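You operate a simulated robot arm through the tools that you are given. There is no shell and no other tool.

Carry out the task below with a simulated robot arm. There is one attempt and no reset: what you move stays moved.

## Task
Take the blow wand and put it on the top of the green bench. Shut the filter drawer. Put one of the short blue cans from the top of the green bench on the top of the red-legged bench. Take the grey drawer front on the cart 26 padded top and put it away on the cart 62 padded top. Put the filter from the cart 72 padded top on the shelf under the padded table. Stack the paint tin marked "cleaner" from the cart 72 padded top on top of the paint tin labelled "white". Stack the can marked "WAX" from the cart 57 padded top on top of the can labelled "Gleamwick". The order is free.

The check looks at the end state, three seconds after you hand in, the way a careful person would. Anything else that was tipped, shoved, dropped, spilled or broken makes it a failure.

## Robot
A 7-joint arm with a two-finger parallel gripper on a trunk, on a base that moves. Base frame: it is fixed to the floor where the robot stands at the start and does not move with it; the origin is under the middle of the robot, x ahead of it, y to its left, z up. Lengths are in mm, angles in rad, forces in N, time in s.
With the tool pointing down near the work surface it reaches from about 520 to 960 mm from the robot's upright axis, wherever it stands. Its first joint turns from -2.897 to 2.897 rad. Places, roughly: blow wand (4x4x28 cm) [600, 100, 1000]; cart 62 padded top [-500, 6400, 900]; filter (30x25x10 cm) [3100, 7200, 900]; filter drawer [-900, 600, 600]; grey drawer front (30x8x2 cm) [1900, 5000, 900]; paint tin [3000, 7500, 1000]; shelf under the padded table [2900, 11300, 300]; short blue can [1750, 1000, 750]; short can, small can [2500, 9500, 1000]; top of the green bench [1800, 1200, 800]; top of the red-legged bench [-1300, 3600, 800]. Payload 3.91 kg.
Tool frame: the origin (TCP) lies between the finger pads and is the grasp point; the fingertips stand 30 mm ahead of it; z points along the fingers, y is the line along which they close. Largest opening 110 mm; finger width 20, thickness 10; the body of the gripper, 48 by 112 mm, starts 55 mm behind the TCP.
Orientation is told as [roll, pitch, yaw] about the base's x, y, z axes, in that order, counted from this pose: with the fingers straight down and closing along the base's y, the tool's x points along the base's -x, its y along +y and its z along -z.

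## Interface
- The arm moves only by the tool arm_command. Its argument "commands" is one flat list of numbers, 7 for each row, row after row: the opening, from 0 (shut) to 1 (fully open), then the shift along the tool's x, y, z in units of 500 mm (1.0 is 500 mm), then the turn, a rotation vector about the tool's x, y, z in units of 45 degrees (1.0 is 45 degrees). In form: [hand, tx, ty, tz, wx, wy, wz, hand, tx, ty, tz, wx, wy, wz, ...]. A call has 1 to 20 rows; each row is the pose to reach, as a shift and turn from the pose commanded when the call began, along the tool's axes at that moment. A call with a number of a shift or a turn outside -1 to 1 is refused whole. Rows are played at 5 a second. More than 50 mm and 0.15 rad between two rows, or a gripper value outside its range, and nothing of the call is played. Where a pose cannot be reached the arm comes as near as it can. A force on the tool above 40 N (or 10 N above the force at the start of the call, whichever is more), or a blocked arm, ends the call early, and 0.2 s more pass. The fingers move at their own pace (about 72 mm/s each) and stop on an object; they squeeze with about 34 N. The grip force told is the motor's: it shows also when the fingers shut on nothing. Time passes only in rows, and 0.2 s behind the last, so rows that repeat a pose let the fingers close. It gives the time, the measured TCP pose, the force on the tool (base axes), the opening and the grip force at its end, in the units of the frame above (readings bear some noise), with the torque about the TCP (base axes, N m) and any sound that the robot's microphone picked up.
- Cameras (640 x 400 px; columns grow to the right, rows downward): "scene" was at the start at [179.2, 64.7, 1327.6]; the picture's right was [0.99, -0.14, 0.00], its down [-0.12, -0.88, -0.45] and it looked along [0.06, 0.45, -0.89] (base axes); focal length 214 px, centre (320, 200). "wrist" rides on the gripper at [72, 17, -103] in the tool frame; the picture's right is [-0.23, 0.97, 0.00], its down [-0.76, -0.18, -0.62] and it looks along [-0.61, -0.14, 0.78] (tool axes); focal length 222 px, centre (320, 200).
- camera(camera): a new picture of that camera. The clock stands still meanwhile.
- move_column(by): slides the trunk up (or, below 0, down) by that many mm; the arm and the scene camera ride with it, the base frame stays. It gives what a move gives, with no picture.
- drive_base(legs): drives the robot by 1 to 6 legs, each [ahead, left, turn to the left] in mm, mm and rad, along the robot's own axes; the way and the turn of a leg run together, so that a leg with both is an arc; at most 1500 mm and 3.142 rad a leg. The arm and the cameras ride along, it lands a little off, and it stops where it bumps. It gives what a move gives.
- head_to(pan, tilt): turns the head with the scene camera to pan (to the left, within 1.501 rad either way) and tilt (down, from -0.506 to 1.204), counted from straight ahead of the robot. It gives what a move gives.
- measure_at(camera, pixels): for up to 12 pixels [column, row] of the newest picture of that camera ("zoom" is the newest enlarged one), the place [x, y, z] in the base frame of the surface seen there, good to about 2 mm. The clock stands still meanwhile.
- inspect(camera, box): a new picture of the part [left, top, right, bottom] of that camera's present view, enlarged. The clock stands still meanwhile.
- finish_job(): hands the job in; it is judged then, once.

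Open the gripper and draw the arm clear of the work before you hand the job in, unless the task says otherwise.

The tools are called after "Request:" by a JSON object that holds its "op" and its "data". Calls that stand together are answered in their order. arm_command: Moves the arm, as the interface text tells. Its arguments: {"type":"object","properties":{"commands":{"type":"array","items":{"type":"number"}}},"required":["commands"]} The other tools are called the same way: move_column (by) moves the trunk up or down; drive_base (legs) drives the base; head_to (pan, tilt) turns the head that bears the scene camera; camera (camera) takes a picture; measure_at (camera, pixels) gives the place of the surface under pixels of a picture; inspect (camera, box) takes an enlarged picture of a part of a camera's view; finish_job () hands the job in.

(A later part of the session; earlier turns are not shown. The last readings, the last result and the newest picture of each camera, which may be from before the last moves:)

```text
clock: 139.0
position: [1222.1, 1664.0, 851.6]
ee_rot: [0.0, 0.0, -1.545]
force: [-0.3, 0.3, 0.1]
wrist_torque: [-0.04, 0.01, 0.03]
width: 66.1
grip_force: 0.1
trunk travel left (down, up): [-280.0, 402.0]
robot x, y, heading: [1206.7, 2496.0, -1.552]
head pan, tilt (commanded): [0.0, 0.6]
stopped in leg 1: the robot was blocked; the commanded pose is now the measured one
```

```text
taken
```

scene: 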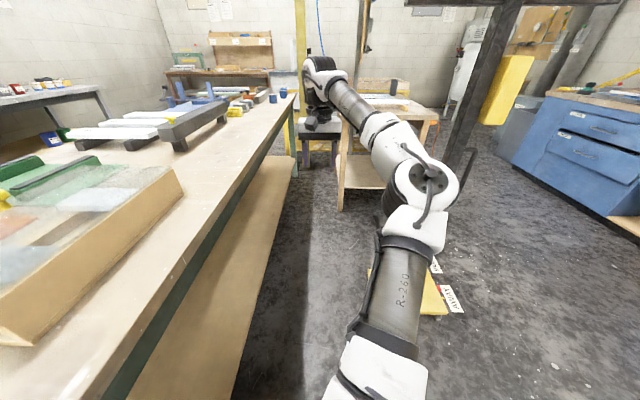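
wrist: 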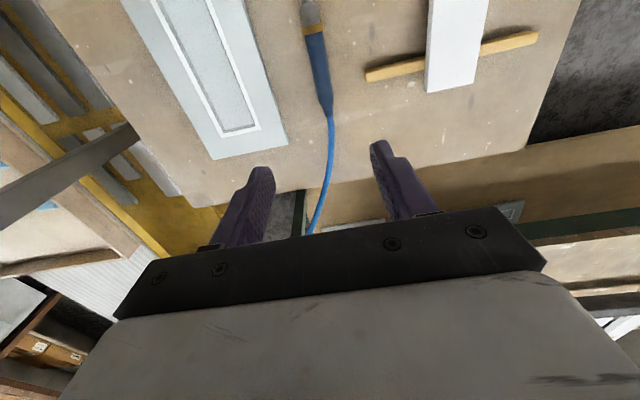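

The drive was blocked at y≈2496 and the robot yawed slightly left, so something on the left/front touched. I look left-down to find the contact.

Request:
{"op": "head_to", "data": {"pan": 1.0, "tilt": 0.9}}

Request:
{"op": "camera", "data": {"camera": "scene"}}

Request:
{"op": "head_to", "data": {"pan": 1.4, "tilt": 0.5}}

Request:
{"op": "camera", "data": {"camera": "scene"}}

Request:
{"op": "camera", "data": {"camera": "wrist"}}

```text
clock: 140.2
position: [1223.5, 1664.2, 850.0]
ee_rot: [0.001, 0.0, -1.548]
force: [-0.1, 0.1, -0.1]
wrist_torque: [0.01, -0.01, -0.01]
width: 66.0
grip_force: 0.1
trunk travel left (down, up): [-280.0, 402.0]
robot x, y, heading: [1205.8, 2495.3, -1.551]
head pan, tilt (commanded): [1.0, 0.901]
```

```text
taken
```

scene: 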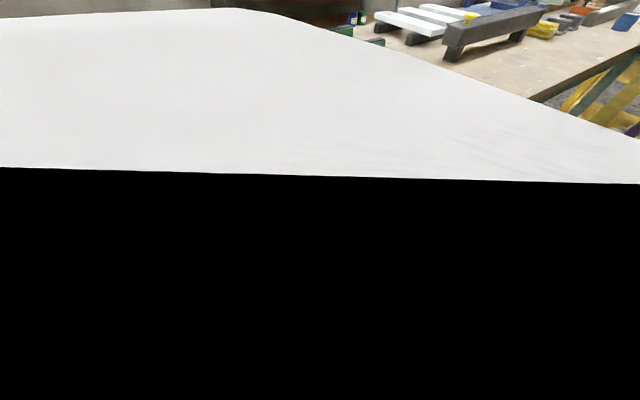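

```text
clock: 141.1
position: [1221.7, 1663.2, 852.1]
ee_rot: [0.0, 0.0, -1.545]
force: [0.1, 0.0, 0.5]
wrist_torque: [-0.01, -0.03, 0.0]
width: 65.8
grip_force: 0.0
trunk travel left (down, up): [-280.0, 402.0]
robot x, y, heading: [1206.1, 2495.1, -1.552]
head pan, tilt (commanded): [1.4, 0.499]
```

```text
taken
```

scene: 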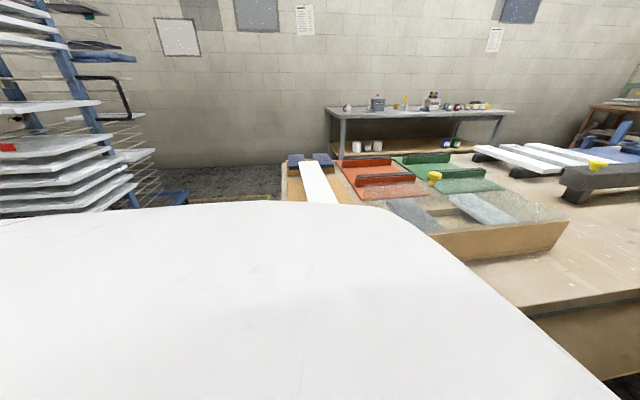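

```text
taken
```

wrist: 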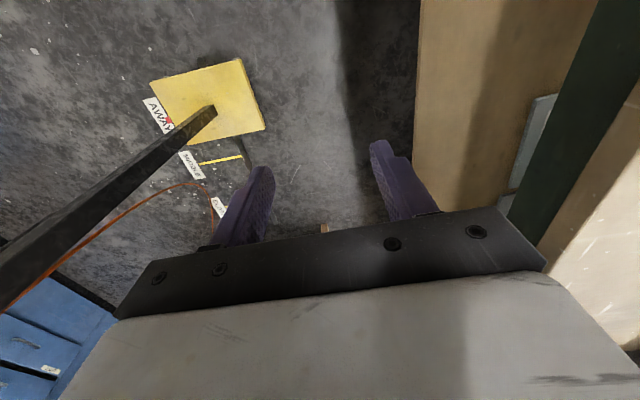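

I measure the edge of my white body and the bench near it in this picture.

Request:
{"op": "measure_at", "data": {"camera": "scene", "pixels": [[100, 212], [270, 208], [350, 220], [420, 245], [480, 300], [540, 350], [590, 390], [300, 300], [100, 350], [545, 312], [480, 285], [620, 375]]}}

Request:
{"op": "measure_at", "data": {"camera": "scene", "pixels": [[565, 225], [500, 250], [470, 262], [285, 200], [300, 195], [320, 200], [560, 300], [620, 290], [600, 350], [632, 380], [430, 210], [500, 280]]}}

```text
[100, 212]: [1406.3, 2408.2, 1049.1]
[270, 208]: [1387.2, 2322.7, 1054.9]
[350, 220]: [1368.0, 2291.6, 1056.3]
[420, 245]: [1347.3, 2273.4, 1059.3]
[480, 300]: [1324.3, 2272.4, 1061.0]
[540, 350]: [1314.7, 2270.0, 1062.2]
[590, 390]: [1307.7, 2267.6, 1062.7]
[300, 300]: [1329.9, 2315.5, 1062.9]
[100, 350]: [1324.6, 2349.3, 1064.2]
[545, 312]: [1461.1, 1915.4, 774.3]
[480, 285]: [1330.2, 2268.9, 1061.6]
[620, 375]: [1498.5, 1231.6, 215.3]
```

```text
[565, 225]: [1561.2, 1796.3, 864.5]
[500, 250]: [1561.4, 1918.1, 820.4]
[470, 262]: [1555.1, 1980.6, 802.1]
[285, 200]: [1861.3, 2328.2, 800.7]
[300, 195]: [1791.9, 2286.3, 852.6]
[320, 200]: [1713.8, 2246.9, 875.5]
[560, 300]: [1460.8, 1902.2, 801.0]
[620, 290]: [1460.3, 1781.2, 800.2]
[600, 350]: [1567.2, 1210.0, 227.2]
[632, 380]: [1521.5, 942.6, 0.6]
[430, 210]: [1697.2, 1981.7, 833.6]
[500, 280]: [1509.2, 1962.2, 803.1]
```

My body is wider than I thought (about ±235 mm where it bulges), so its left side met the bench end. I back up, straighten, and shift right to x≈1163.

Request:
{"op": "drive_base", "data": {"legs": [[-120, 0, 0], [0, 0, -0.019], [0, -45, 0]]}}

Request:
{"op": "head_to", "data": {"pan": 0.3, "tilt": 0.5}}

Request:
{"op": "camera", "data": {"camera": "scene"}}

```text
clock: 143.3
position: [1159.0, 1784.7, 850.7]
ee_rot: [-0.001, 0.0, -1.567]
force: [-0.6, 0.9, -0.1]
wrist_torque: [-0.03, 0.0, 0.01]
width: 66.1
grip_force: 0.1
trunk travel left (down, up): [-280.0, 402.0]
robot x, y, heading: [1155.8, 2615.9, -1.567]
head pan, tilt (commanded): [1.4, 0.499]
```

```text
clock: 144.7
position: [1159.2, 1785.1, 851.3]
ee_rot: [-0.001, 0.0, -1.566]
force: [0.2, -0.1, -0.1]
wrist_torque: [0.0, 0.0, 0.01]
width: 65.9
grip_force: 0.1
trunk travel left (down, up): [-280.0, 402.0]
robot x, y, heading: [1157.1, 2614.0, -1.571]
head pan, tilt (commanded): [0.3, 0.499]
```

```text
taken
```

scene: 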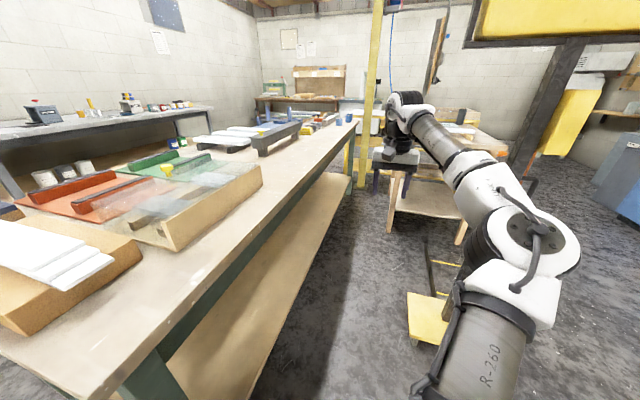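

I measure the near box (140,250),(15,330), bench edge, and heater features from here to check the lane at x≈1157.

Request:
{"op": "measure_at", "data": {"camera": "scene", "pixels": [[140, 250], [30, 325], [15, 340], [125, 390], [100, 280], [175, 248], [410, 340], [440, 345], [447, 300], [560, 60], [480, 40], [407, 298]]}}

```text
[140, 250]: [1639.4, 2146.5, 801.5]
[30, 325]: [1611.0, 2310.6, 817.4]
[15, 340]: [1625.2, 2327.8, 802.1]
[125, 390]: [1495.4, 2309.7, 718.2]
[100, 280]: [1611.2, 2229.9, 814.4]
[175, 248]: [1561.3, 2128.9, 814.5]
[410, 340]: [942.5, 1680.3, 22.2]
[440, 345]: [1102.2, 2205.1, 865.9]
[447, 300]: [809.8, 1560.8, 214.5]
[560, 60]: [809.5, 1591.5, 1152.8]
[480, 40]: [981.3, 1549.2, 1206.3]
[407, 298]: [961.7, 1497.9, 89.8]
```

The lane is narrow: heater base reaches x≈962, bench edge 1460. To see my body's underside and real width, I retract the tool 150 mm and pitch it so the wrist camera looks back at the robot.

Request:
{"op": "arm_command", "data": {"commands": [0.6, 0.08, 0, -0.03, 0, 0, 0, 0.6, 0.16, 0, -0.06, 0, 0, 0, 0.6, 0.24, 0, -0.09, 0, 0, 0, 0.6, 0.3, 0, -0.1, 0, 0.17, 0, 0.6, 0.3, 0, -0.1, 0, 0.34, 0, 0.6, 0.3, 0, -0.1, 0, 0.51, 0, 0.6, 0.3, 0, -0.1, 0, 0.68, 0, 0.6, 0.3, 0, -0.1, 0, 0.85, 0, 0.6, 0.3, 0, -0.1, 0, 1.0, 0]}}

Request:
{"op": "camera", "data": {"camera": "wrist"}}

```text
clock: 146.7
position: [1204.6, 1993.2, 797.2]
ee_rot: [0.011, 0.775, -1.568]
force: [-0.1, -0.8, -0.1]
wrist_torque: [0.0, 0.0, 0.01]
width: 65.9
grip_force: 0.0
out of reach, approached as far as the arm can: row 5, 6, 7, 8, 9
trunk travel left (down, up): [-280.0, 402.0]
robot x, y, heading: [1154.9, 2620.5, -1.572]
head pan, tilt (commanded): [0.3, 0.499]
```

```text
taken
```

wrist: 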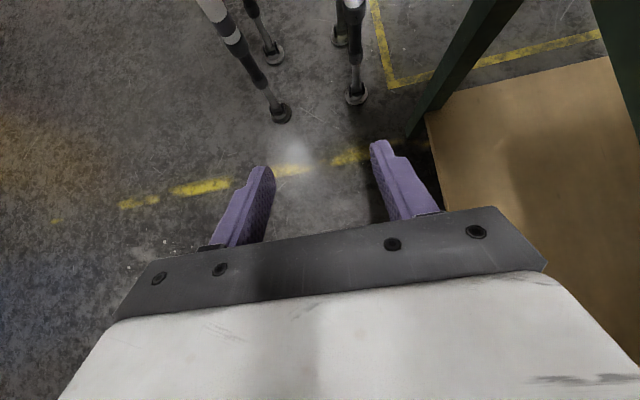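

I see my feet at the top of the picture. I measure them and pitch further back to see the body.

Request:
{"op": "measure_at", "data": {"camera": "wrist", "pixels": [[281, 112], [290, 115], [270, 118], [356, 95], [365, 98], [346, 98], [274, 52], [340, 40], [255, 60], [352, 40], [235, 35], [215, 5]]}}

Request:
{"op": "arm_command", "data": {"commands": [0.6, 0, 0, 0, 0, 0.17, 0, 0.6, 0, 0, 0, 0, 0.34, 0, 0.6, 0, 0, 0, 0, 0.51, 0, 0.6, 0, 0, 0, 0, 0.68, 0]}}

Request:
{"op": "camera", "data": {"camera": "wrist"}}

```text
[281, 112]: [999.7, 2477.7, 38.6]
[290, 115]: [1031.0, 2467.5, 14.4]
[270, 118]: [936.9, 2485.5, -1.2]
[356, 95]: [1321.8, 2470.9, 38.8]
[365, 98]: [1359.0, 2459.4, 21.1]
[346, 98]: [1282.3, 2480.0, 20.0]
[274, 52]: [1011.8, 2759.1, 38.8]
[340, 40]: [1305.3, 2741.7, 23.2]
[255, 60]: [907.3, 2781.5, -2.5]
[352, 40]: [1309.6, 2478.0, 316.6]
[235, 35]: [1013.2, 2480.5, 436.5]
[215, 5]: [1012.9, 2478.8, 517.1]
```

```text
clock: 147.7
position: [1226.7, 2025.7, 720.1]
ee_rot: [0.053, 1.196, -1.514]
force: [-0.3, -0.6, -0.7]
wrist_torque: [0.04, -0.02, -0.04]
width: 66.1
grip_force: 0.0
out of reach, approached as far as the arm can: row 1, 2, 3, 4
trunk travel left (down, up): [-280.0, 402.0]
robot x, y, heading: [1155.8, 2619.5, -1.572]
head pan, tilt (commanded): [0.3, 0.499]
```

```text
taken
```

wrist: 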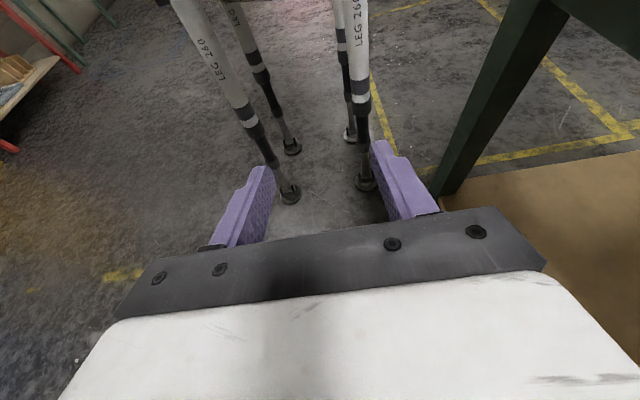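

Feet are at ±155 with radius 38. I pitch a bit further to see the body's underside and width.

Request:
{"op": "arm_command", "data": {"commands": [0.6, 0, 0, 0, 0, 0.17, 0, 0.6, 0, 0, 0, 0, 0.34, 0, 0.6, 0, 0, 0, 0, 0.51, 0]}}

Request:
{"op": "camera", "data": {"camera": "wrist"}}

```text
clock: 148.4
position: [1246.4, 2082.8, 667.9]
ee_rot: [1.581, 1.549, 0.015]
force: [0.3, 0.1, -0.2]
wrist_torque: [-0.04, -0.01, 0.03]
width: 66.1
grip_force: 0.0
out of reach, approached as far as the arm can: row 1, 2, 3
trunk travel left (down, up): [-280.0, 402.0]
robot x, y, heading: [1155.9, 2614.7, -1.576]
head pan, tilt (commanded): [0.3, 0.499]
```

```text
taken
```

wrist: 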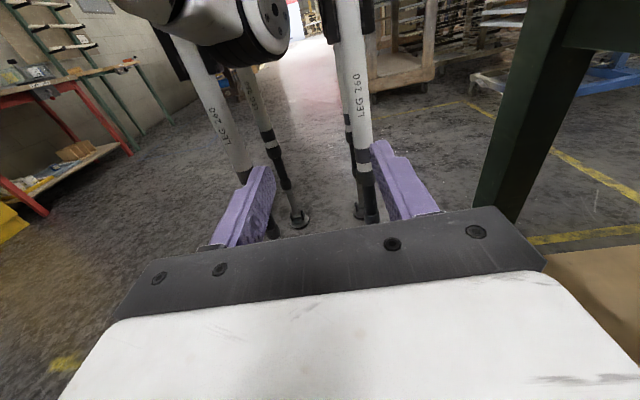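

The camera now looks back at the robot, still below the body. I pitch a little more.

Request:
{"op": "arm_command", "data": {"commands": [0.6, 0, 0, 0, 0, 0.17, 0, 0.6, 0, 0, 0, 0, 0.34, 0, 0.6, 0, 0, 0, 0, 0.51, 0]}}

Request:
{"op": "camera", "data": {"camera": "wrist"}}

```text
clock: 149.2
position: [1218.8, 2147.7, 600.7]
ee_rot: [3.089, 1.217, 1.517]
force: [-0.2, -0.2, -0.5]
wrist_torque: [0.03, 0.0, -0.02]
width: 65.7
grip_force: 0.0
out of reach, approached as far as the arm can: row 1, 2, 3
trunk travel left (down, up): [-280.0, 402.0]
robot x, y, heading: [1154.9, 2617.3, -1.574]
head pan, tilt (commanded): [0.3, 0.499]
```

```text
taken
```

wrist: 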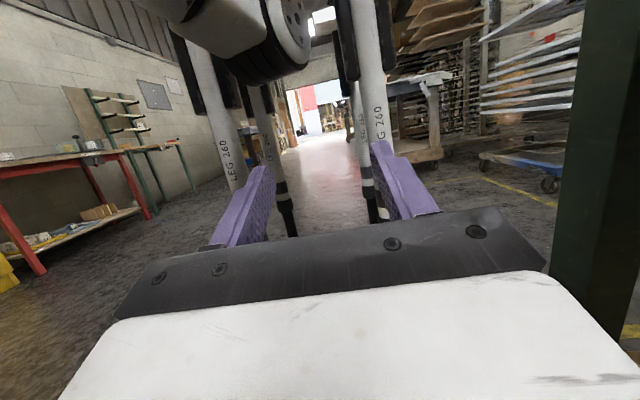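

Black housings show on the legs' outer sides (190,80),(385,30). I measure them and the white link region.

Request:
{"op": "measure_at", "data": {"camera": "wrist", "pixels": [[182, 60], [195, 90], [203, 113], [240, 95], [345, 50], [335, 20], [390, 40], [385, 10], [395, 60], [360, 60], [210, 70], [175, 40]]}}

Request:
{"op": "inspect", "data": {"camera": "wrist", "box": [140, 0, 440, 160]}}

```text
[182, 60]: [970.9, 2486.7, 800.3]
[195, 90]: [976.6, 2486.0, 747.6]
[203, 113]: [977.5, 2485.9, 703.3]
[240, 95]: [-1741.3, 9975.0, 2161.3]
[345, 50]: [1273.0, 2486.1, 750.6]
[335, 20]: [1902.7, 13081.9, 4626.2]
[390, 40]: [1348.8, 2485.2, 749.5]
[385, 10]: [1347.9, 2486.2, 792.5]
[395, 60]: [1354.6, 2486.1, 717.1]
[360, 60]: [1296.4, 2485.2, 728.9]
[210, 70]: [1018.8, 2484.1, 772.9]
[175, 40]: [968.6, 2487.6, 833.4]
```

```text
2.13 times, centred on (290, 80) of wrist
```

zoom: 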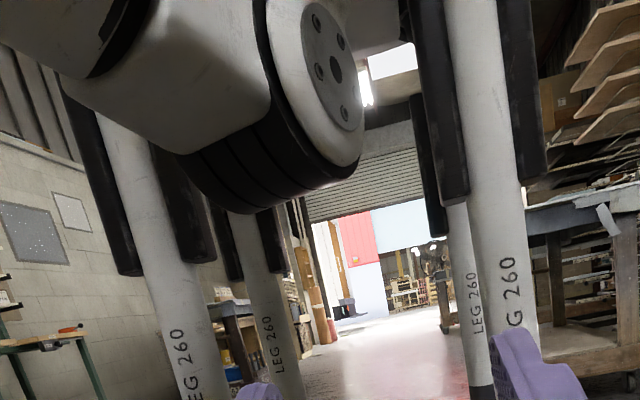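

The leg sleeves are ±195 mm wide; the body's underside is still above the picture. I pitch a bit more to see it.

Request:
{"op": "arm_command", "data": {"commands": [0.6, 0, 0, 0, 0, 0.17, 0, 0.6, 0, 0, 0, 0, 0.34, 0, 0.6, 0, 0, 0, 0, 0.45, 0]}}

Request:
{"op": "camera", "data": {"camera": "wrist"}}

```text
clock: 150.1
position: [1239.2, 2172.7, 601.1]
ee_rot: [-3.065, 0.875, 1.662]
force: [1.0, 0.3, -0.5]
wrist_torque: [-0.01, -0.02, -0.02]
width: 66.0
grip_force: 0.1
out of reach, approached as far as the arm can: row 1, 2, 3
trunk travel left (down, up): [-280.0, 402.0]
robot x, y, heading: [1161.3, 2614.7, -1.571]
head pan, tilt (commanded): [0.3, 0.499]
```

```text
taken
```

wrist: 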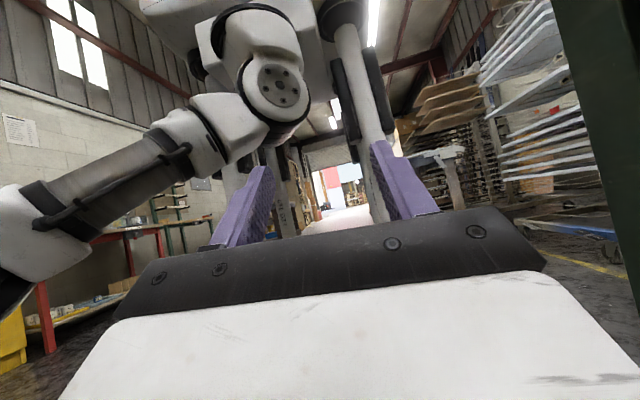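

Now the top of a leg and the body's underside appear at (345,10). I measure around there.

Request:
{"op": "measure_at", "data": {"camera": "wrist", "pixels": [[345, 8], [330, 15], [362, 20], [150, 5], [180, 20], [310, 40], [318, 70], [210, 5], [380, 80], [395, 110], [358, 40], [300, 10]]}}

Request:
{"op": "inspect", "data": {"camera": "wrist", "box": [120, 0, 480, 130]}}

```text
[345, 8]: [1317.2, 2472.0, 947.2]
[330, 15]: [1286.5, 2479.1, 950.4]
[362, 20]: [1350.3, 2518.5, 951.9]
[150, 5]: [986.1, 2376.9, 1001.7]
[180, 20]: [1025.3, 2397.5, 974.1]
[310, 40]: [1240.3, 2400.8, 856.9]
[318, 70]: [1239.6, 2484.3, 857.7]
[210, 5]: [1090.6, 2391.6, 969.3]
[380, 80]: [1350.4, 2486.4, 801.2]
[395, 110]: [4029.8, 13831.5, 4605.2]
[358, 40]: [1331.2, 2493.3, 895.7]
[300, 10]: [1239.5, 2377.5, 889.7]
```

```text
1.78 times, centred on (300, 65) of wrist
```

zoom: 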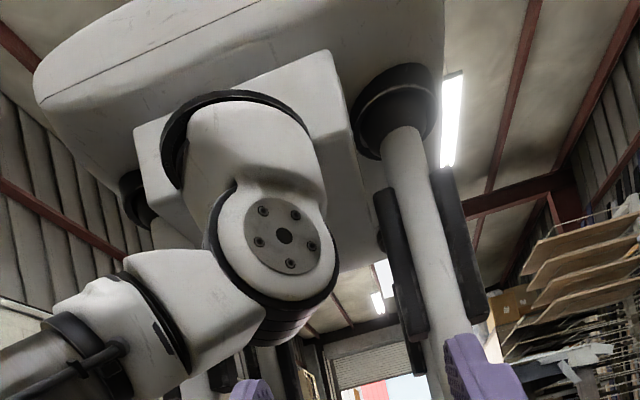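

The body's underside is at z≈950–970 and not wider than ~215 mm, so the bench top itself should not have been hit. I look at the bench's north-west corner with the scene camera to find what blocked me.

Request:
{"op": "head_to", "data": {"pan": 0.55, "tilt": 0.62}}

Request:
{"op": "camera", "data": {"camera": "scene"}}

```text
clock: 150.8
position: [1240.3, 2172.9, 599.8]
ee_rot: [-3.06, 0.876, 1.666]
force: [0.7, 0.0, -0.8]
wrist_torque: [0.01, 0.03, -0.01]
width: 66.2
grip_force: 0.0
trunk travel left (down, up): [-280.0, 402.0]
robot x, y, heading: [1154.1, 2615.4, -1.571]
head pan, tilt (commanded): [0.55, 0.62]
```

```text
taken
```

scene: 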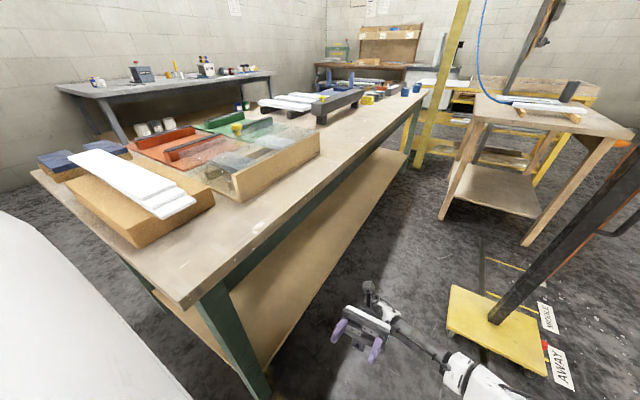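

I zoom on the floor near the heater (485,300), where a dark straight line is seen, and measure the bench corner (185,305).

Request:
{"op": "inspect", "data": {"camera": "scene", "box": [400, 200, 620, 400]}}

Request:
{"op": "measure_at", "data": {"camera": "scene", "pixels": [[185, 305], [35, 170], [200, 290], [265, 395], [483, 250], [484, 300], [486, 355], [450, 290], [545, 370], [165, 290], [255, 380], [440, 330]]}}

```text
2.00 times, centred on (510, 300) of scene
```

zoom: 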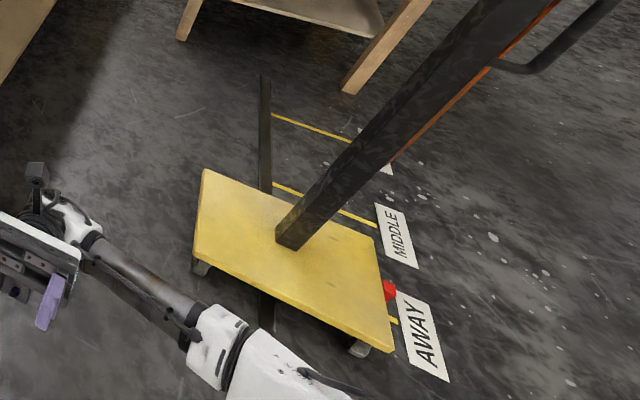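

```text
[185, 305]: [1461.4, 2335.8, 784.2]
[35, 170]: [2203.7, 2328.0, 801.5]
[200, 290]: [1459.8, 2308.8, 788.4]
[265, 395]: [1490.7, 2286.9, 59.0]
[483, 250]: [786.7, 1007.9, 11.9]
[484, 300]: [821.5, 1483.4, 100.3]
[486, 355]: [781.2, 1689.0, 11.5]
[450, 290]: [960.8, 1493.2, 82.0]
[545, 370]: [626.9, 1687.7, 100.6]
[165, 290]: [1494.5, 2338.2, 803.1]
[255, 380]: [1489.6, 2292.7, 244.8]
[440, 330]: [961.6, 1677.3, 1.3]
```

The bench corner (1461,2336) is 301 mm from where my axis stopped, so my bump footprint seems about a 300 mm circle; the lane past the heater is then too narrow. I examine the hose's shape and length from here.

Request:
{"op": "head_to", "data": {"pan": 0.25, "tilt": 0.1}}

Request:
{"op": "camera", "data": {"camera": "scene"}}

Request:
{"op": "inspect", "data": {"camera": "scene", "box": [300, 60, 480, 240]}}

```text
clock: 151.8
position: [1240.2, 2172.5, 599.5]
ee_rot: [-3.062, 0.876, 1.665]
force: [0.2, 0.7, -0.8]
wrist_torque: [-0.04, -0.01, 0.0]
width: 65.9
grip_force: 0.1
trunk travel left (down, up): [-280.0, 402.0]
robot x, y, heading: [1158.4, 2617.9, -1.564]
head pan, tilt (commanded): [0.25, 0.099]
```

```text
taken
```

scene: 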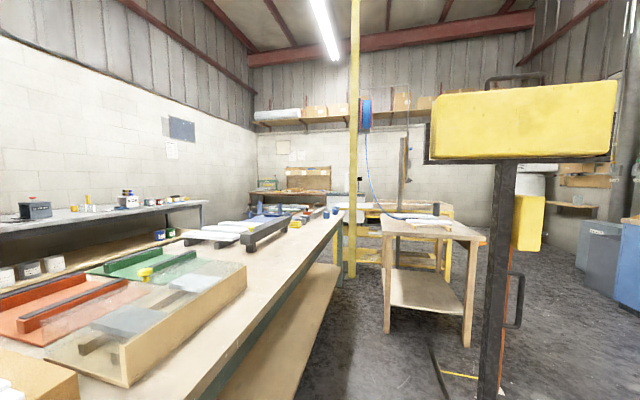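

```text
2.22 times, centred on (390, 150) of scene
```

zoom: 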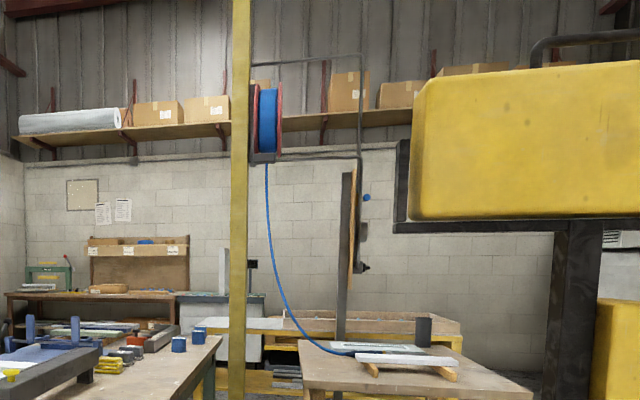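

The reel holds a wound hose; the yellow column stands at about (1390,0) next to the bench's south end. I measure the sheet/yellow frame south of the bench to see whether I could stand there.

Request:
{"op": "measure_at", "data": {"camera": "zoom", "pixels": [[225, 322], [280, 324], [215, 330], [290, 345], [262, 160], [268, 230], [285, 300], [320, 345], [345, 352], [180, 343], [199, 335], [355, 353]]}}

Request:
{"op": "inspect", "data": {"camera": "scene", "box": [240, 160, 480, 320]}}

```text
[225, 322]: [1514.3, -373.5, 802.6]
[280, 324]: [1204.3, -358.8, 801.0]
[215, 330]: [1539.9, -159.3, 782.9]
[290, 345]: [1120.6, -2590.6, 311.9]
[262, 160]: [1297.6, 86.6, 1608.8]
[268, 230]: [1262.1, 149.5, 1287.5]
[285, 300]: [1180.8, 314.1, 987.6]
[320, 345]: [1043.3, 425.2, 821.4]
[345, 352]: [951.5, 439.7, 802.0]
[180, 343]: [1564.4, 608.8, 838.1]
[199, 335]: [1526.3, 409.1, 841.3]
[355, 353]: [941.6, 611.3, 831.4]
```

```text
2.50 times, centred on (360, 240) of scene
```

zoom: 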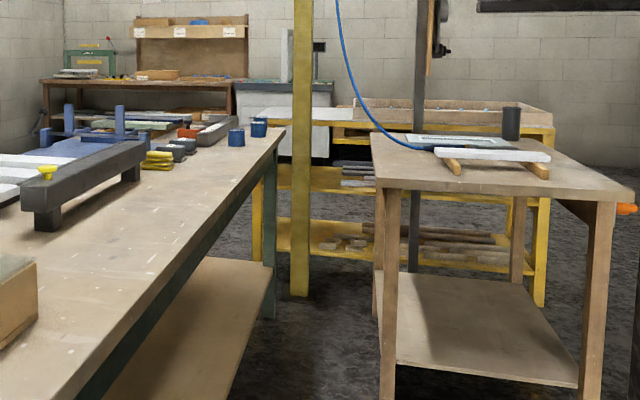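

The yellow bench/sheet ends at x≈1540, so a stance south-east of the green bench, near (1860,-130), may reach both cans and the table's far edge. I measure the gap between the green bench and the grey bench behind it.

Request:
{"op": "head_to", "data": {"pan": 0.9, "tilt": 0.3}}

Request:
{"op": "camera", "data": {"camera": "scene"}}

```text
clock: 152.8
position: [1240.5, 2172.4, 600.0]
ee_rot: [-3.061, 0.877, 1.666]
force: [-0.5, -0.7, -0.5]
wrist_torque: [0.03, 0.02, 0.02]
width: 65.6
grip_force: 0.1
trunk travel left (down, up): [-280.0, 402.0]
robot x, y, heading: [1152.6, 2618.1, -1.576]
head pan, tilt (commanded): [0.901, 0.3]
```

```text
taken
```

scene: 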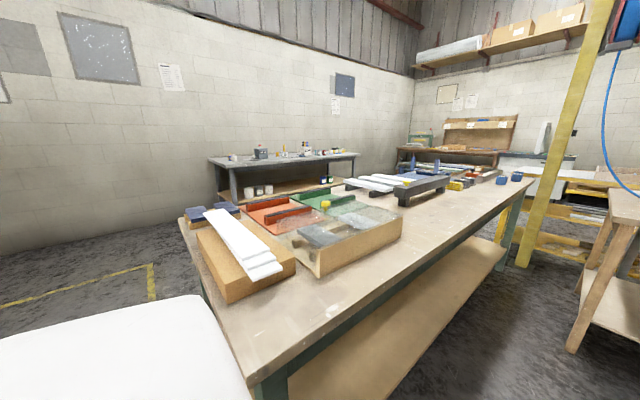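

Request:
{"op": "measure_at", "data": {"camera": "scene", "pixels": [[210, 160], [228, 167], [358, 155], [330, 160], [222, 200], [236, 195], [180, 222], [305, 178], [270, 190], [523, 178], [400, 135], [515, 160]]}}

Request:
{"op": "inspect", "data": {"camera": "scene", "box": [300, 110, 560, 230]}}

```text
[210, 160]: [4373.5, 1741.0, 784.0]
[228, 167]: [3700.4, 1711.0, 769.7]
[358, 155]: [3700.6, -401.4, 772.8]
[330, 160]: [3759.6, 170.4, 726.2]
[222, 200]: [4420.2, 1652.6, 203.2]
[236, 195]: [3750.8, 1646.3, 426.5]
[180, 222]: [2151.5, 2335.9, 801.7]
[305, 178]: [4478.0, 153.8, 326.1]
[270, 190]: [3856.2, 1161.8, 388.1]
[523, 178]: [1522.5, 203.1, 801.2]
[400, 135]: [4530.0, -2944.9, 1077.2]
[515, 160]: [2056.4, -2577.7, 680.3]
```

```text
2.46 times, centred on (430, 170) of scene
```

zoom: 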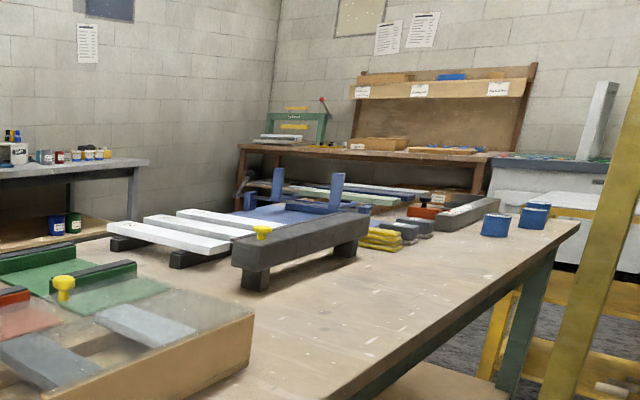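

The aisle between the green bench (x≤2204) and the grey bench (x≥3700) is wide, so I can go round to the south-east side. First I raise the trunk and bring the tool back to pointing down.

Request:
{"op": "move_column", "data": {"by": 270}}

Request:
{"op": "arm_command", "data": {"commands": [0.6, 0.079, 0, -0.043, 0, -0.167, 0, 0.6, 0.158, 0, -0.085, 0, -0.333, 0, 0.6, 0.237, 0, -0.128, 0, -0.5, 0, 0.6, 0.316, 0, -0.171, 0, -0.667, 0, 0.6, 0.395, 0, -0.213, 0, -0.833, 0, 0.6, 0.474, 0, -0.256, 0, -1.0, 0]}}

```text
clock: 155.6
position: [1240.0, 2171.3, 870.2]
ee_rot: [-3.061, 0.876, 1.662]
force: [1.1, 0.3, -0.1]
wrist_torque: [0.01, 0.01, -0.03]
width: 66.1
grip_force: 0.1
trunk travel left (down, up): [-550.0, 132.0]
robot x, y, heading: [1157.6, 2613.7, -1.572]
head pan, tilt (commanded): [0.901, 0.3]
```

```text
clock: 156.9
position: [1272.7, 2045.2, 908.5]
ee_rot: [-0.444, 1.456, -1.986]
force: [0.1, -0.4, -0.3]
wrist_torque: [0.0, 0.02, -0.02]
width: 65.9
grip_force: 0.0
out of reach, approached as far as the arm can: row 1, 2, 3, 4, 5, 6
trunk travel left (down, up): [-550.0, 132.0]
robot x, y, heading: [1157.7, 2617.3, -1.577]
head pan, tilt (commanded): [0.901, 0.3]
```

The arm was at its reach limit. I rotate the tool further back towards pointing down in small steps and watch the readings.

Request:
{"op": "arm_command", "data": {"commands": [0.6, -0.04, 0, 0.05, 0, -0.167, 0, 0.6, -0.1, 0, 0.09, 0, -0.333, 0, 0.6, -0.16, 0, 0.13, 0, -0.5, 0, 0.6, -0.22, 0, 0.17, 0, -0.667, 0, 0.6, -0.28, 0, 0.21, 0, -0.833, 0, 0.6, -0.333, 0, 0.263, 0, -1.0, 0]}}

Request:
{"op": "camera", "data": {"camera": "wrist"}}

```text
clock: 158.3
position: [1262.8, 2158.1, 733.8]
ee_rot: [-0.065, 0.691, -1.579]
force: [-0.3, 0.0, 0.5]
wrist_torque: [0.01, -0.05, 0.0]
width: 66.0
grip_force: 0.1
trunk travel left (down, up): [-550.0, 132.0]
robot x, y, heading: [1158.7, 2615.9, -1.575]
head pan, tilt (commanded): [0.901, 0.3]
```

```text
taken
```

wrist: 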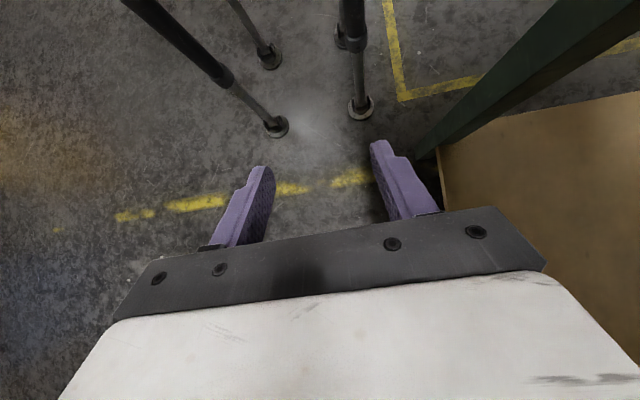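

The readings follow now. I finish levelling the tool while moving 250 forward and 250 up.

Request:
{"op": "arm_command", "data": {"commands": [0.6, -0.008, 0, -0.088, 0, -0.11, 0, 0.6, -0.017, 0, -0.176, 0, -0.22, 0, 0.6, -0.025, 0, -0.264, 0, -0.33, 0, 0.6, -0.033, 0, -0.352, 0, -0.44, 0, 0.6, -0.042, 0, -0.44, 0, -0.55, 0, 0.6, -0.05, 0, -0.528, 0, -0.66, 0, 0.6, -0.058, 0, -0.616, 0, -0.77, 0, 0.6, -0.067, 0, -0.704, 0, -0.88, 0]}}

```text
clock: 160.2
position: [1281.7, 1907.1, 982.6]
ee_rot: [-0.052, 0.001, -1.536]
force: [-0.6, 0.5, -1.1]
wrist_torque: [0.0, -0.03, -0.01]
width: 66.1
grip_force: 0.0
trunk travel left (down, up): [-550.0, 132.0]
robot x, y, heading: [1159.7, 2612.5, -1.571]
head pan, tilt (commanded): [0.901, 0.3]
```

I correct the small roll/yaw error, centre the tool in front, and raise it to z≈1100 for travel.

Request:
{"op": "arm_command", "data": {"commands": [0.6, 0, -0.06, -0.06, -0.02, 0, 0.015, 0.6, 0, -0.12, -0.12, -0.04, 0, 0.03, 0.6, 0, -0.18, -0.18, -0.066, 0, 0.045, 0.6, 0, -0.24, -0.24, -0.066, 0, 0.045]}}

Request:
{"op": "head_to", "data": {"pan": 0.0, "tilt": 0.4}}

Request:
{"op": "camera", "data": {"camera": "scene"}}

```text
clock: 161.2
position: [1165.5, 1903.2, 1109.3]
ee_rot: [0.001, 0.001, -1.572]
force: [-0.2, 0.8, -0.8]
wrist_torque: [0.0, 0.0, -0.01]
width: 66.2
grip_force: 0.1
trunk travel left (down, up): [-550.0, 132.0]
robot x, y, heading: [1156.0, 2616.0, -1.567]
head pan, tilt (commanded): [0.901, 0.3]
```

```text
clock: 162.3
position: [1166.3, 1901.9, 1109.8]
ee_rot: [0.003, 0.001, -1.574]
force: [0.0, 0.7, -0.7]
wrist_torque: [-0.01, 0.01, -0.02]
width: 66.1
grip_force: 0.1
trunk travel left (down, up): [-550.0, 132.0]
robot x, y, heading: [1161.4, 2618.2, -1.567]
head pan, tilt (commanded): [0.0, 0.4]
```

```text
taken
```

scene: 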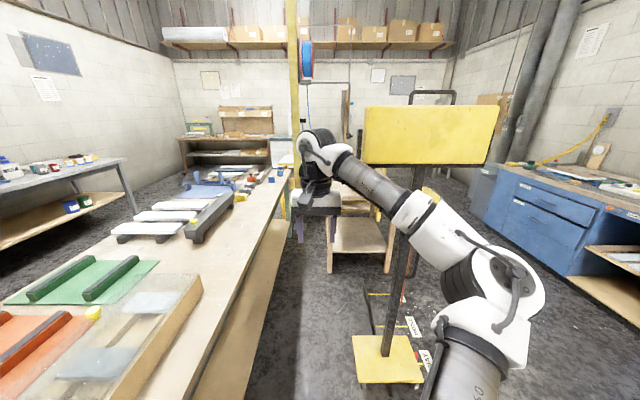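

Before going round the bench's north end I look left (towards +x) to see the drying rack and the passage.

Request:
{"op": "head_to", "data": {"pan": 1.5, "tilt": 0.35}}

Request:
{"op": "camera", "data": {"camera": "scene"}}

Request:
{"op": "measure_at", "data": {"camera": "scene", "pixels": [[20, 260], [60, 250], [110, 235], [140, 225], [100, 200], [150, 170], [200, 215], [250, 230], [40, 200], [120, 260], [180, 240], [10, 150]]}}

```text
clock: 163.9
position: [1166.3, 1903.1, 1108.7]
ee_rot: [0.002, 0.0, -1.571]
force: [-0.3, -0.1, -0.4]
wrist_torque: [-0.04, 0.01, 0.0]
width: 66.0
grip_force: 0.0
trunk travel left (down, up): [-550.0, 132.0]
robot x, y, heading: [1155.0, 2620.3, -1.571]
head pan, tilt (commanded): [1.499, 0.351]
```

```text
taken
```

scene: 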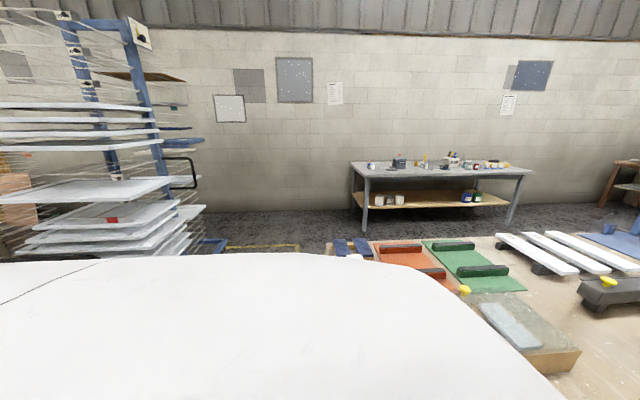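

```text
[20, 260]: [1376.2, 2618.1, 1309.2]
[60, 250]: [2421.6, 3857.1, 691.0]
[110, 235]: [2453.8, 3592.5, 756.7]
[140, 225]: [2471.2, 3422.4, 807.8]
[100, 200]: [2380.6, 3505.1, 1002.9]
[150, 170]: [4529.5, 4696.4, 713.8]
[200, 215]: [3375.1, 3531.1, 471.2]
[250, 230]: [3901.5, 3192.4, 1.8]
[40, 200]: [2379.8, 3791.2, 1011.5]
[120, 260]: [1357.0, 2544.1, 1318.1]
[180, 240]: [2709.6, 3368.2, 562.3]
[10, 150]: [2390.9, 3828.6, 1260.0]
```

The rack starts at y≥3350, so there is a clear passage at y≈2800. I back up a little, strafe left to x≈2900, then drive south along the aisle.

Request:
{"op": "drive_base", "data": {"legs": [[-190, 0, 0], [0, 900, 0], [0, 850, 0]]}}

Request:
{"op": "head_to", "data": {"pan": -0.5, "tilt": 0.5}}

Request:
{"op": "camera", "data": {"camera": "scene"}}

```text
clock: 178.9
position: [2909.0, 2114.9, 1109.2]
ee_rot: [0.002, 0.001, -1.549]
force: [0.0, 0.1, 0.2]
wrist_torque: [-0.02, 0.01, -0.02]
width: 65.9
grip_force: 0.1
trunk travel left (down, up): [-550.0, 132.0]
robot x, y, heading: [2887.3, 2828.3, -1.544]
head pan, tilt (commanded): [1.499, 0.351]
```

```text
clock: 180.8
position: [2909.9, 2113.0, 1109.1]
ee_rot: [0.002, 0.001, -1.55]
force: [0.1, 0.8, 0.8]
wrist_torque: [0.03, -0.02, 0.01]
width: 66.1
grip_force: 0.0
trunk travel left (down, up): [-550.0, 132.0]
robot x, y, heading: [2884.7, 2828.1, -1.55]
head pan, tilt (commanded): [-0.499, 0.499]
```

```text
taken
```

scene: 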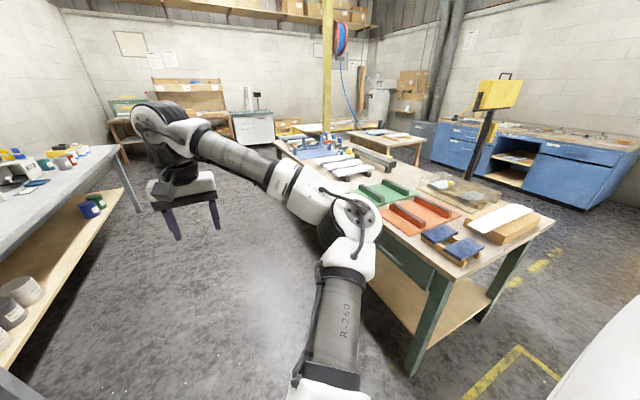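

The aisle ahead is free. I correct the heading by -0.02 and drive 3000 mm south.

Request:
{"op": "drive_base", "data": {"legs": [[0, 0, -0.022], [1500, 0, 0], [1400, 0, 0]]}}

Request:
{"op": "head_to", "data": {"pan": -1.2, "tilt": 0.5}}

Request:
{"op": "camera", "data": {"camera": "scene"}}

```text
clock: 195.1
position: [2942.7, -774.1, 1110.1]
ee_rot: [0.002, 0.0, -1.548]
force: [0.3, 0.3, 0.2]
wrist_torque: [-0.01, -0.03, 0.0]
width: 66.0
grip_force: 0.0
trunk travel left (down, up): [-550.0, 132.0]
robot x, y, heading: [2911.3, -56.3, -1.547]
head pan, tilt (commanded): [-0.499, 0.499]
```

```text
clock: 196.2
position: [2941.2, -773.1, 1109.9]
ee_rot: [0.001, 0.003, -1.547]
force: [0.4, 0.7, -0.2]
wrist_torque: [0.0, -0.02, 0.02]
width: 65.8
grip_force: 0.0
trunk travel left (down, up): [-550.0, 132.0]
robot x, y, heading: [2918.5, -62.0, -1.551]
head pan, tilt (commanded): [-1.201, 0.499]
```

```text
taken
```

scene: 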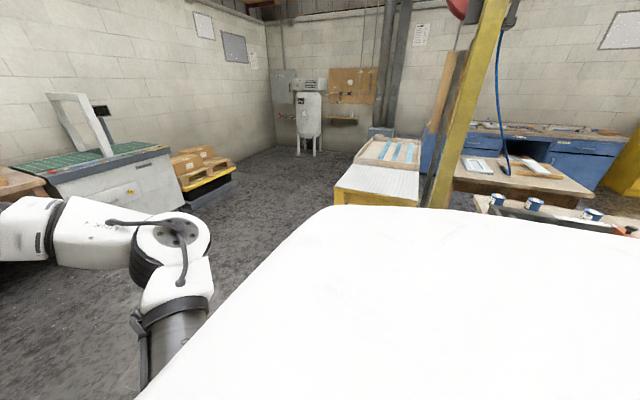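

I turn right to face west towards the bench's south end, column and yellow bench.

Request:
{"op": "drive_base", "data": {"legs": [[0, 0, -1.58]]}}

Request:
{"op": "head_to", "data": {"pan": -0.15, "tilt": 0.45}}

Request:
{"op": "camera", "data": {"camera": "scene"}}

```text
clock: 200.5
position: [2203.7, -88.3, 1109.7]
ee_rot: [0.002, 0.001, -3.115]
force: [0.2, -0.2, -0.4]
wrist_torque: [-0.03, -0.03, 0.0]
width: 66.0
grip_force: 0.0
trunk travel left (down, up): [-550.0, 132.0]
robot x, y, heading: [2915.1, -57.9, -3.11]
head pan, tilt (commanded): [-1.201, 0.499]
```

```text
clock: 201.8
position: [2204.1, -88.6, 1109.4]
ee_rot: [0.001, 0.003, -3.115]
force: [1.2, -0.8, -0.4]
wrist_torque: [0.0, 0.02, 0.0]
width: 66.0
grip_force: 0.1
trunk travel left (down, up): [-550.0, 132.0]
robot x, y, heading: [2919.1, -56.7, -3.11]
head pan, tilt (commanded): [-0.15, 0.45]
```

```text
taken
```

scene: 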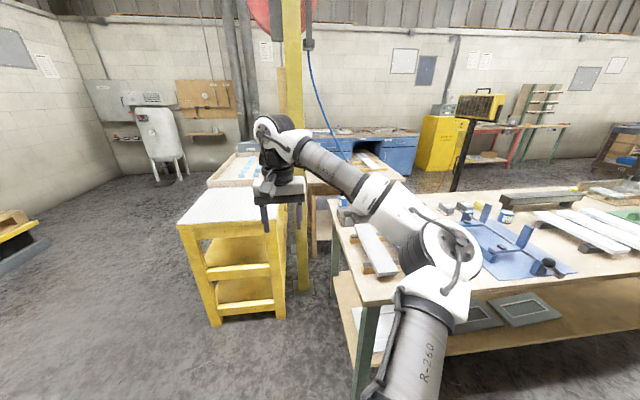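

I measure the column base (303,285), yellow bench corners (213,325),(290,320),(178,225),(285,215), and green bench's end (330,200),(370,305).

Request:
{"op": "measure_at", "data": {"camera": "scene", "pixels": [[302, 285], [296, 270], [213, 322], [284, 318], [180, 224], [284, 222], [330, 202], [368, 304], [365, 370], [305, 200], [290, 100], [310, 45]]}}

Request:
{"op": "inspect", "data": {"camera": "scene", "box": [300, 160, 620, 320]}}

```text
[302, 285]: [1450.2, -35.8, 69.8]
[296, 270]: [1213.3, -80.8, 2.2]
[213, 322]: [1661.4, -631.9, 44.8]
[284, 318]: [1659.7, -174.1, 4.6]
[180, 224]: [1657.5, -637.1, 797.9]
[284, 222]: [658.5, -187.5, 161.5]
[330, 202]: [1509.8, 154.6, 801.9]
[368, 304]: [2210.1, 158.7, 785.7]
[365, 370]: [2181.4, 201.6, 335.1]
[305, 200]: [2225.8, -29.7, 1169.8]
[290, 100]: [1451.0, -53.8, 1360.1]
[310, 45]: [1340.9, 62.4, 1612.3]
```

```text
2.00 times, centred on (460, 240) of scene
```

zoom: 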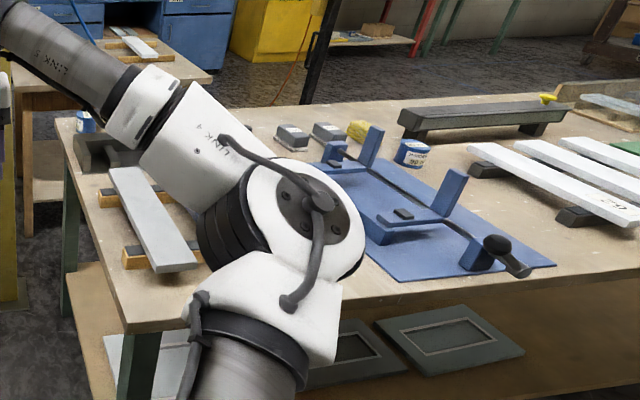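

The column and yellow bench (end at x=1660) make this side bad for the wand, but cans are reachable from the east. I zoom on the blue cans on the bench.

Request:
{"op": "inspect", "data": {"camera": "scene", "box": [470, 190, 560, 250]}}

Request:
{"op": "measure_at", "data": {"camera": "scene", "pixels": [[506, 216], [507, 222], [500, 214], [513, 214], [343, 200], [465, 210], [480, 225]]}}

```text
6.67 times, centred on (515, 220) of scene
```

zoom: 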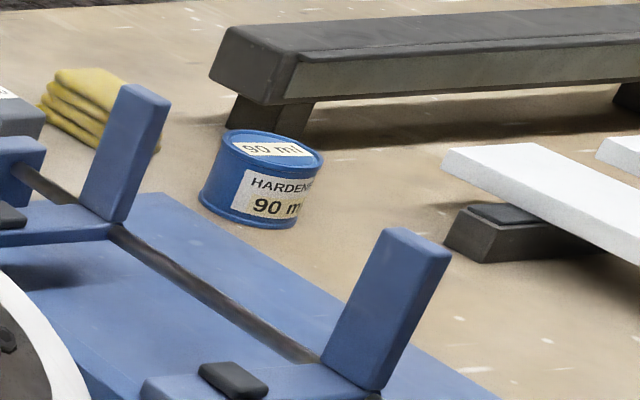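

```text
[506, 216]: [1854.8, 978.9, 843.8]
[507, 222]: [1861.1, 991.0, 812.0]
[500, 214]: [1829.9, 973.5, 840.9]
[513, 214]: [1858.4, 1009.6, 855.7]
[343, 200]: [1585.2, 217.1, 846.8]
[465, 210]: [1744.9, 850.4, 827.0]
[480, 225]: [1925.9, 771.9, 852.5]
```

A blue "HARDENER 90 ml" can stands free near (1840,985), reachable from the east side. I drive to stand at about (2550, 985) facing west.

Request:
{"op": "drive_base", "data": {"legs": [[0, 0, -0.03], [0, -1040, 0]]}}

Request:
{"op": "head_to", "data": {"pan": 0.0, "tilt": 0.5}}

Request:
{"op": "camera", "data": {"camera": "scene"}}

```text
clock: 210.6
position: [2190.1, 951.3, 1110.1]
ee_rot: [0.0, 0.001, -3.114]
force: [0.5, 0.8, -0.7]
wrist_torque: [0.0, 0.03, 0.0]
width: 66.0
grip_force: 0.1
trunk travel left (down, up): [-550.0, 132.0]
robot x, y, heading: [2904.6, 984.6, -3.111]
head pan, tilt (commanded): [-0.15, 0.45]
```

```text
clock: 211.2
position: [2190.4, 951.6, 1109.4]
ee_rot: [0.003, 0.002, -3.116]
force: [0.8, 0.4, 0.5]
wrist_torque: [0.04, 0.02, 0.01]
width: 66.0
grip_force: 0.0
trunk travel left (down, up): [-550.0, 132.0]
robot x, y, heading: [2904.0, 979.7, -3.119]
head pan, tilt (commanded): [0.0, 0.499]
```

```text
taken
```

scene: 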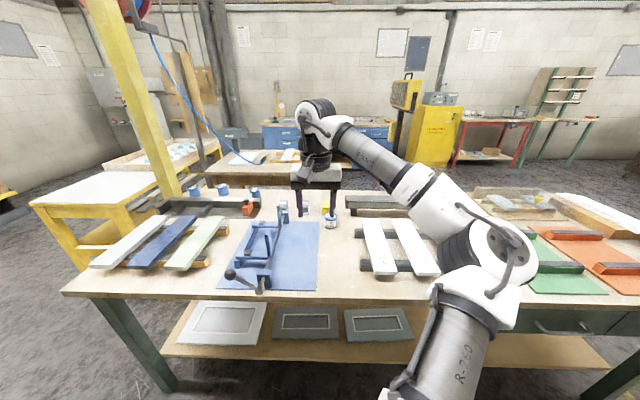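

The can is at (330,218) in view. I drive ahead 355 mm and look at it closely.

Request:
{"op": "drive_base", "data": {"legs": [[0, 0, -0.025], [355, 0, 0]]}}

Request:
{"op": "camera", "data": {"camera": "scene"}}

Request:
{"op": "camera", "data": {"camera": "wrist"}}

```text
clock: 213.9
position: [1831.7, 962.8, 1109.1]
ee_rot: [0.003, 0.002, -3.133]
force: [0.7, 0.1, -0.5]
wrist_torque: [0.01, -0.01, -0.01]
width: 65.8
grip_force: 0.0
trunk travel left (down, up): [-550.0, 132.0]
robot x, y, heading: [2550.1, 978.2, -3.127]
head pan, tilt (commanded): [0.0, 0.499]
```

```text
taken
```

scene: 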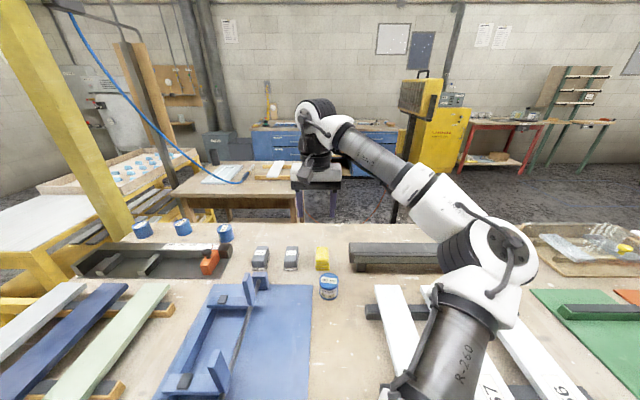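

```text
taken
```

wrist: 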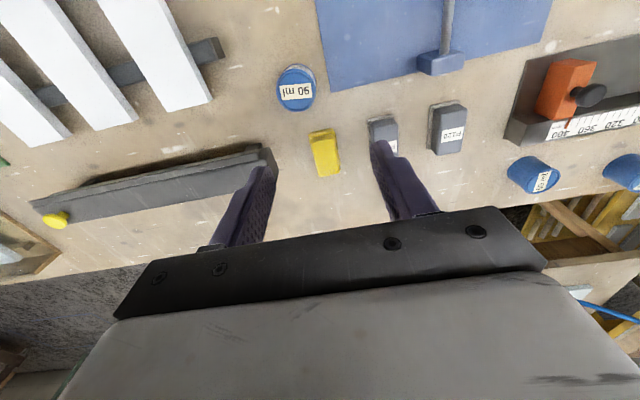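

The can shows at (296,88) in the wrist picture with free space around it. I measure its top and edges.

Request:
{"op": "measure_at", "data": {"camera": "wrist", "pixels": [[297, 82], [281, 82], [313, 80], [297, 68], [298, 98], [285, 100], [312, 98], [325, 150], [300, 115]]}}

Request:
{"op": "inspect", "data": {"camera": "wrist", "box": [240, 40, 360, 200]}}

Request:
{"op": "measure_at", "data": {"camera": "scene", "pixels": [[328, 280], [320, 279], [337, 279], [328, 274], [328, 298], [329, 290], [150, 228], [183, 226], [226, 231]]}}

```text
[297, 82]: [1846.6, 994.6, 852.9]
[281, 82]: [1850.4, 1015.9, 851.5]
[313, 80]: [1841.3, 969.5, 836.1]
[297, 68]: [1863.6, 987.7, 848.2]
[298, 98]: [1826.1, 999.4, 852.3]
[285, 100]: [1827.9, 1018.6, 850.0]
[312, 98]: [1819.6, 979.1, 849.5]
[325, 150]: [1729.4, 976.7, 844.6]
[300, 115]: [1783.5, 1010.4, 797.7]
```

```text
2.50 times, centred on (300, 120) of wrist
```

zoom: 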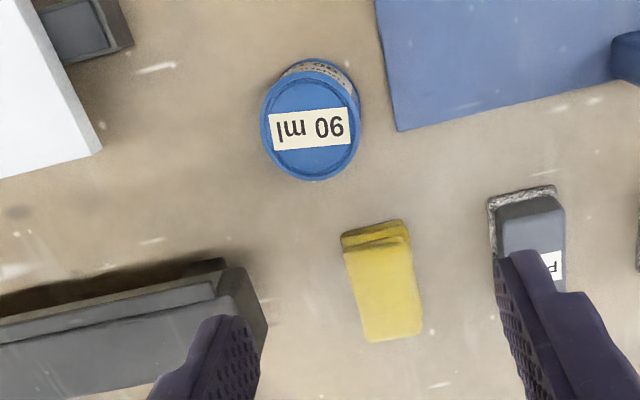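

```text
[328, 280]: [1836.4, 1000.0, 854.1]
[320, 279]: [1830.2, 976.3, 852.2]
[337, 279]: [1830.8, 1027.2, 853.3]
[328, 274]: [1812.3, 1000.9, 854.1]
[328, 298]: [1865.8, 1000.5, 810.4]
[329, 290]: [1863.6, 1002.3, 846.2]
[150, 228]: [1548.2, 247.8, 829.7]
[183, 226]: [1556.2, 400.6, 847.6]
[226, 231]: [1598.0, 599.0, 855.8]
```

The can's centre is about (1838,1001), 52 mm wide, top z 854. I move above it with the hand at 80 mm opening and lower to z≈900.

Request:
{"op": "arm_command", "data": {"commands": [0.73, 0.006, -0.038, 0, 0, 0, 0, 0.73, 0.012, -0.076, 0, 0, 0, 0, 0.73, 0.012, -0.076, 0.08, 0, 0, 0, 0.73, 0.012, -0.076, 0.16, 0, 0, 0, 0.73, 0.012, -0.076, 0.24, 0, 0, 0, 0.73, 0.012, -0.076, 0.32, 0, 0, 0, 0.73, 0.012, -0.076, 0.39, 0, 0, 0]}}

Request:
{"op": "camera", "data": {"camera": "wrist"}}

Request:
{"op": "camera", "data": {"camera": "scene"}}

```text
clock: 215.5
position: [1838.6, 1002.8, 913.6]
ee_rot: [0.002, 0.002, -3.133]
force: [0.6, -1.3, 1.1]
wrist_torque: [0.02, 0.04, 0.0]
width: 80.1
grip_force: 0.0
trunk travel left (down, up): [-550.0, 132.0]
robot x, y, heading: [2544.0, 982.3, -3.132]
head pan, tilt (commanded): [0.0, 0.499]
```

```text
taken
```

wrist: 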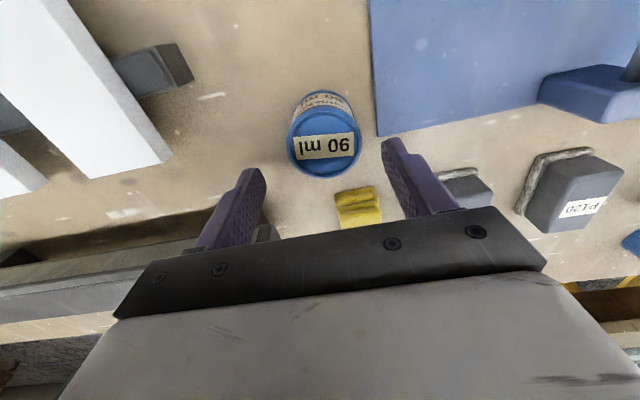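

```text
taken
```

scene: 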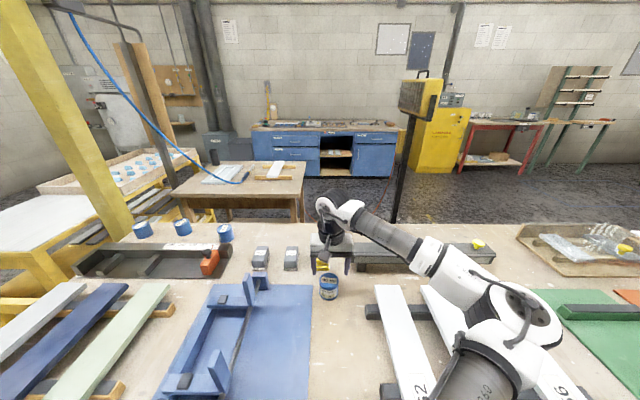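

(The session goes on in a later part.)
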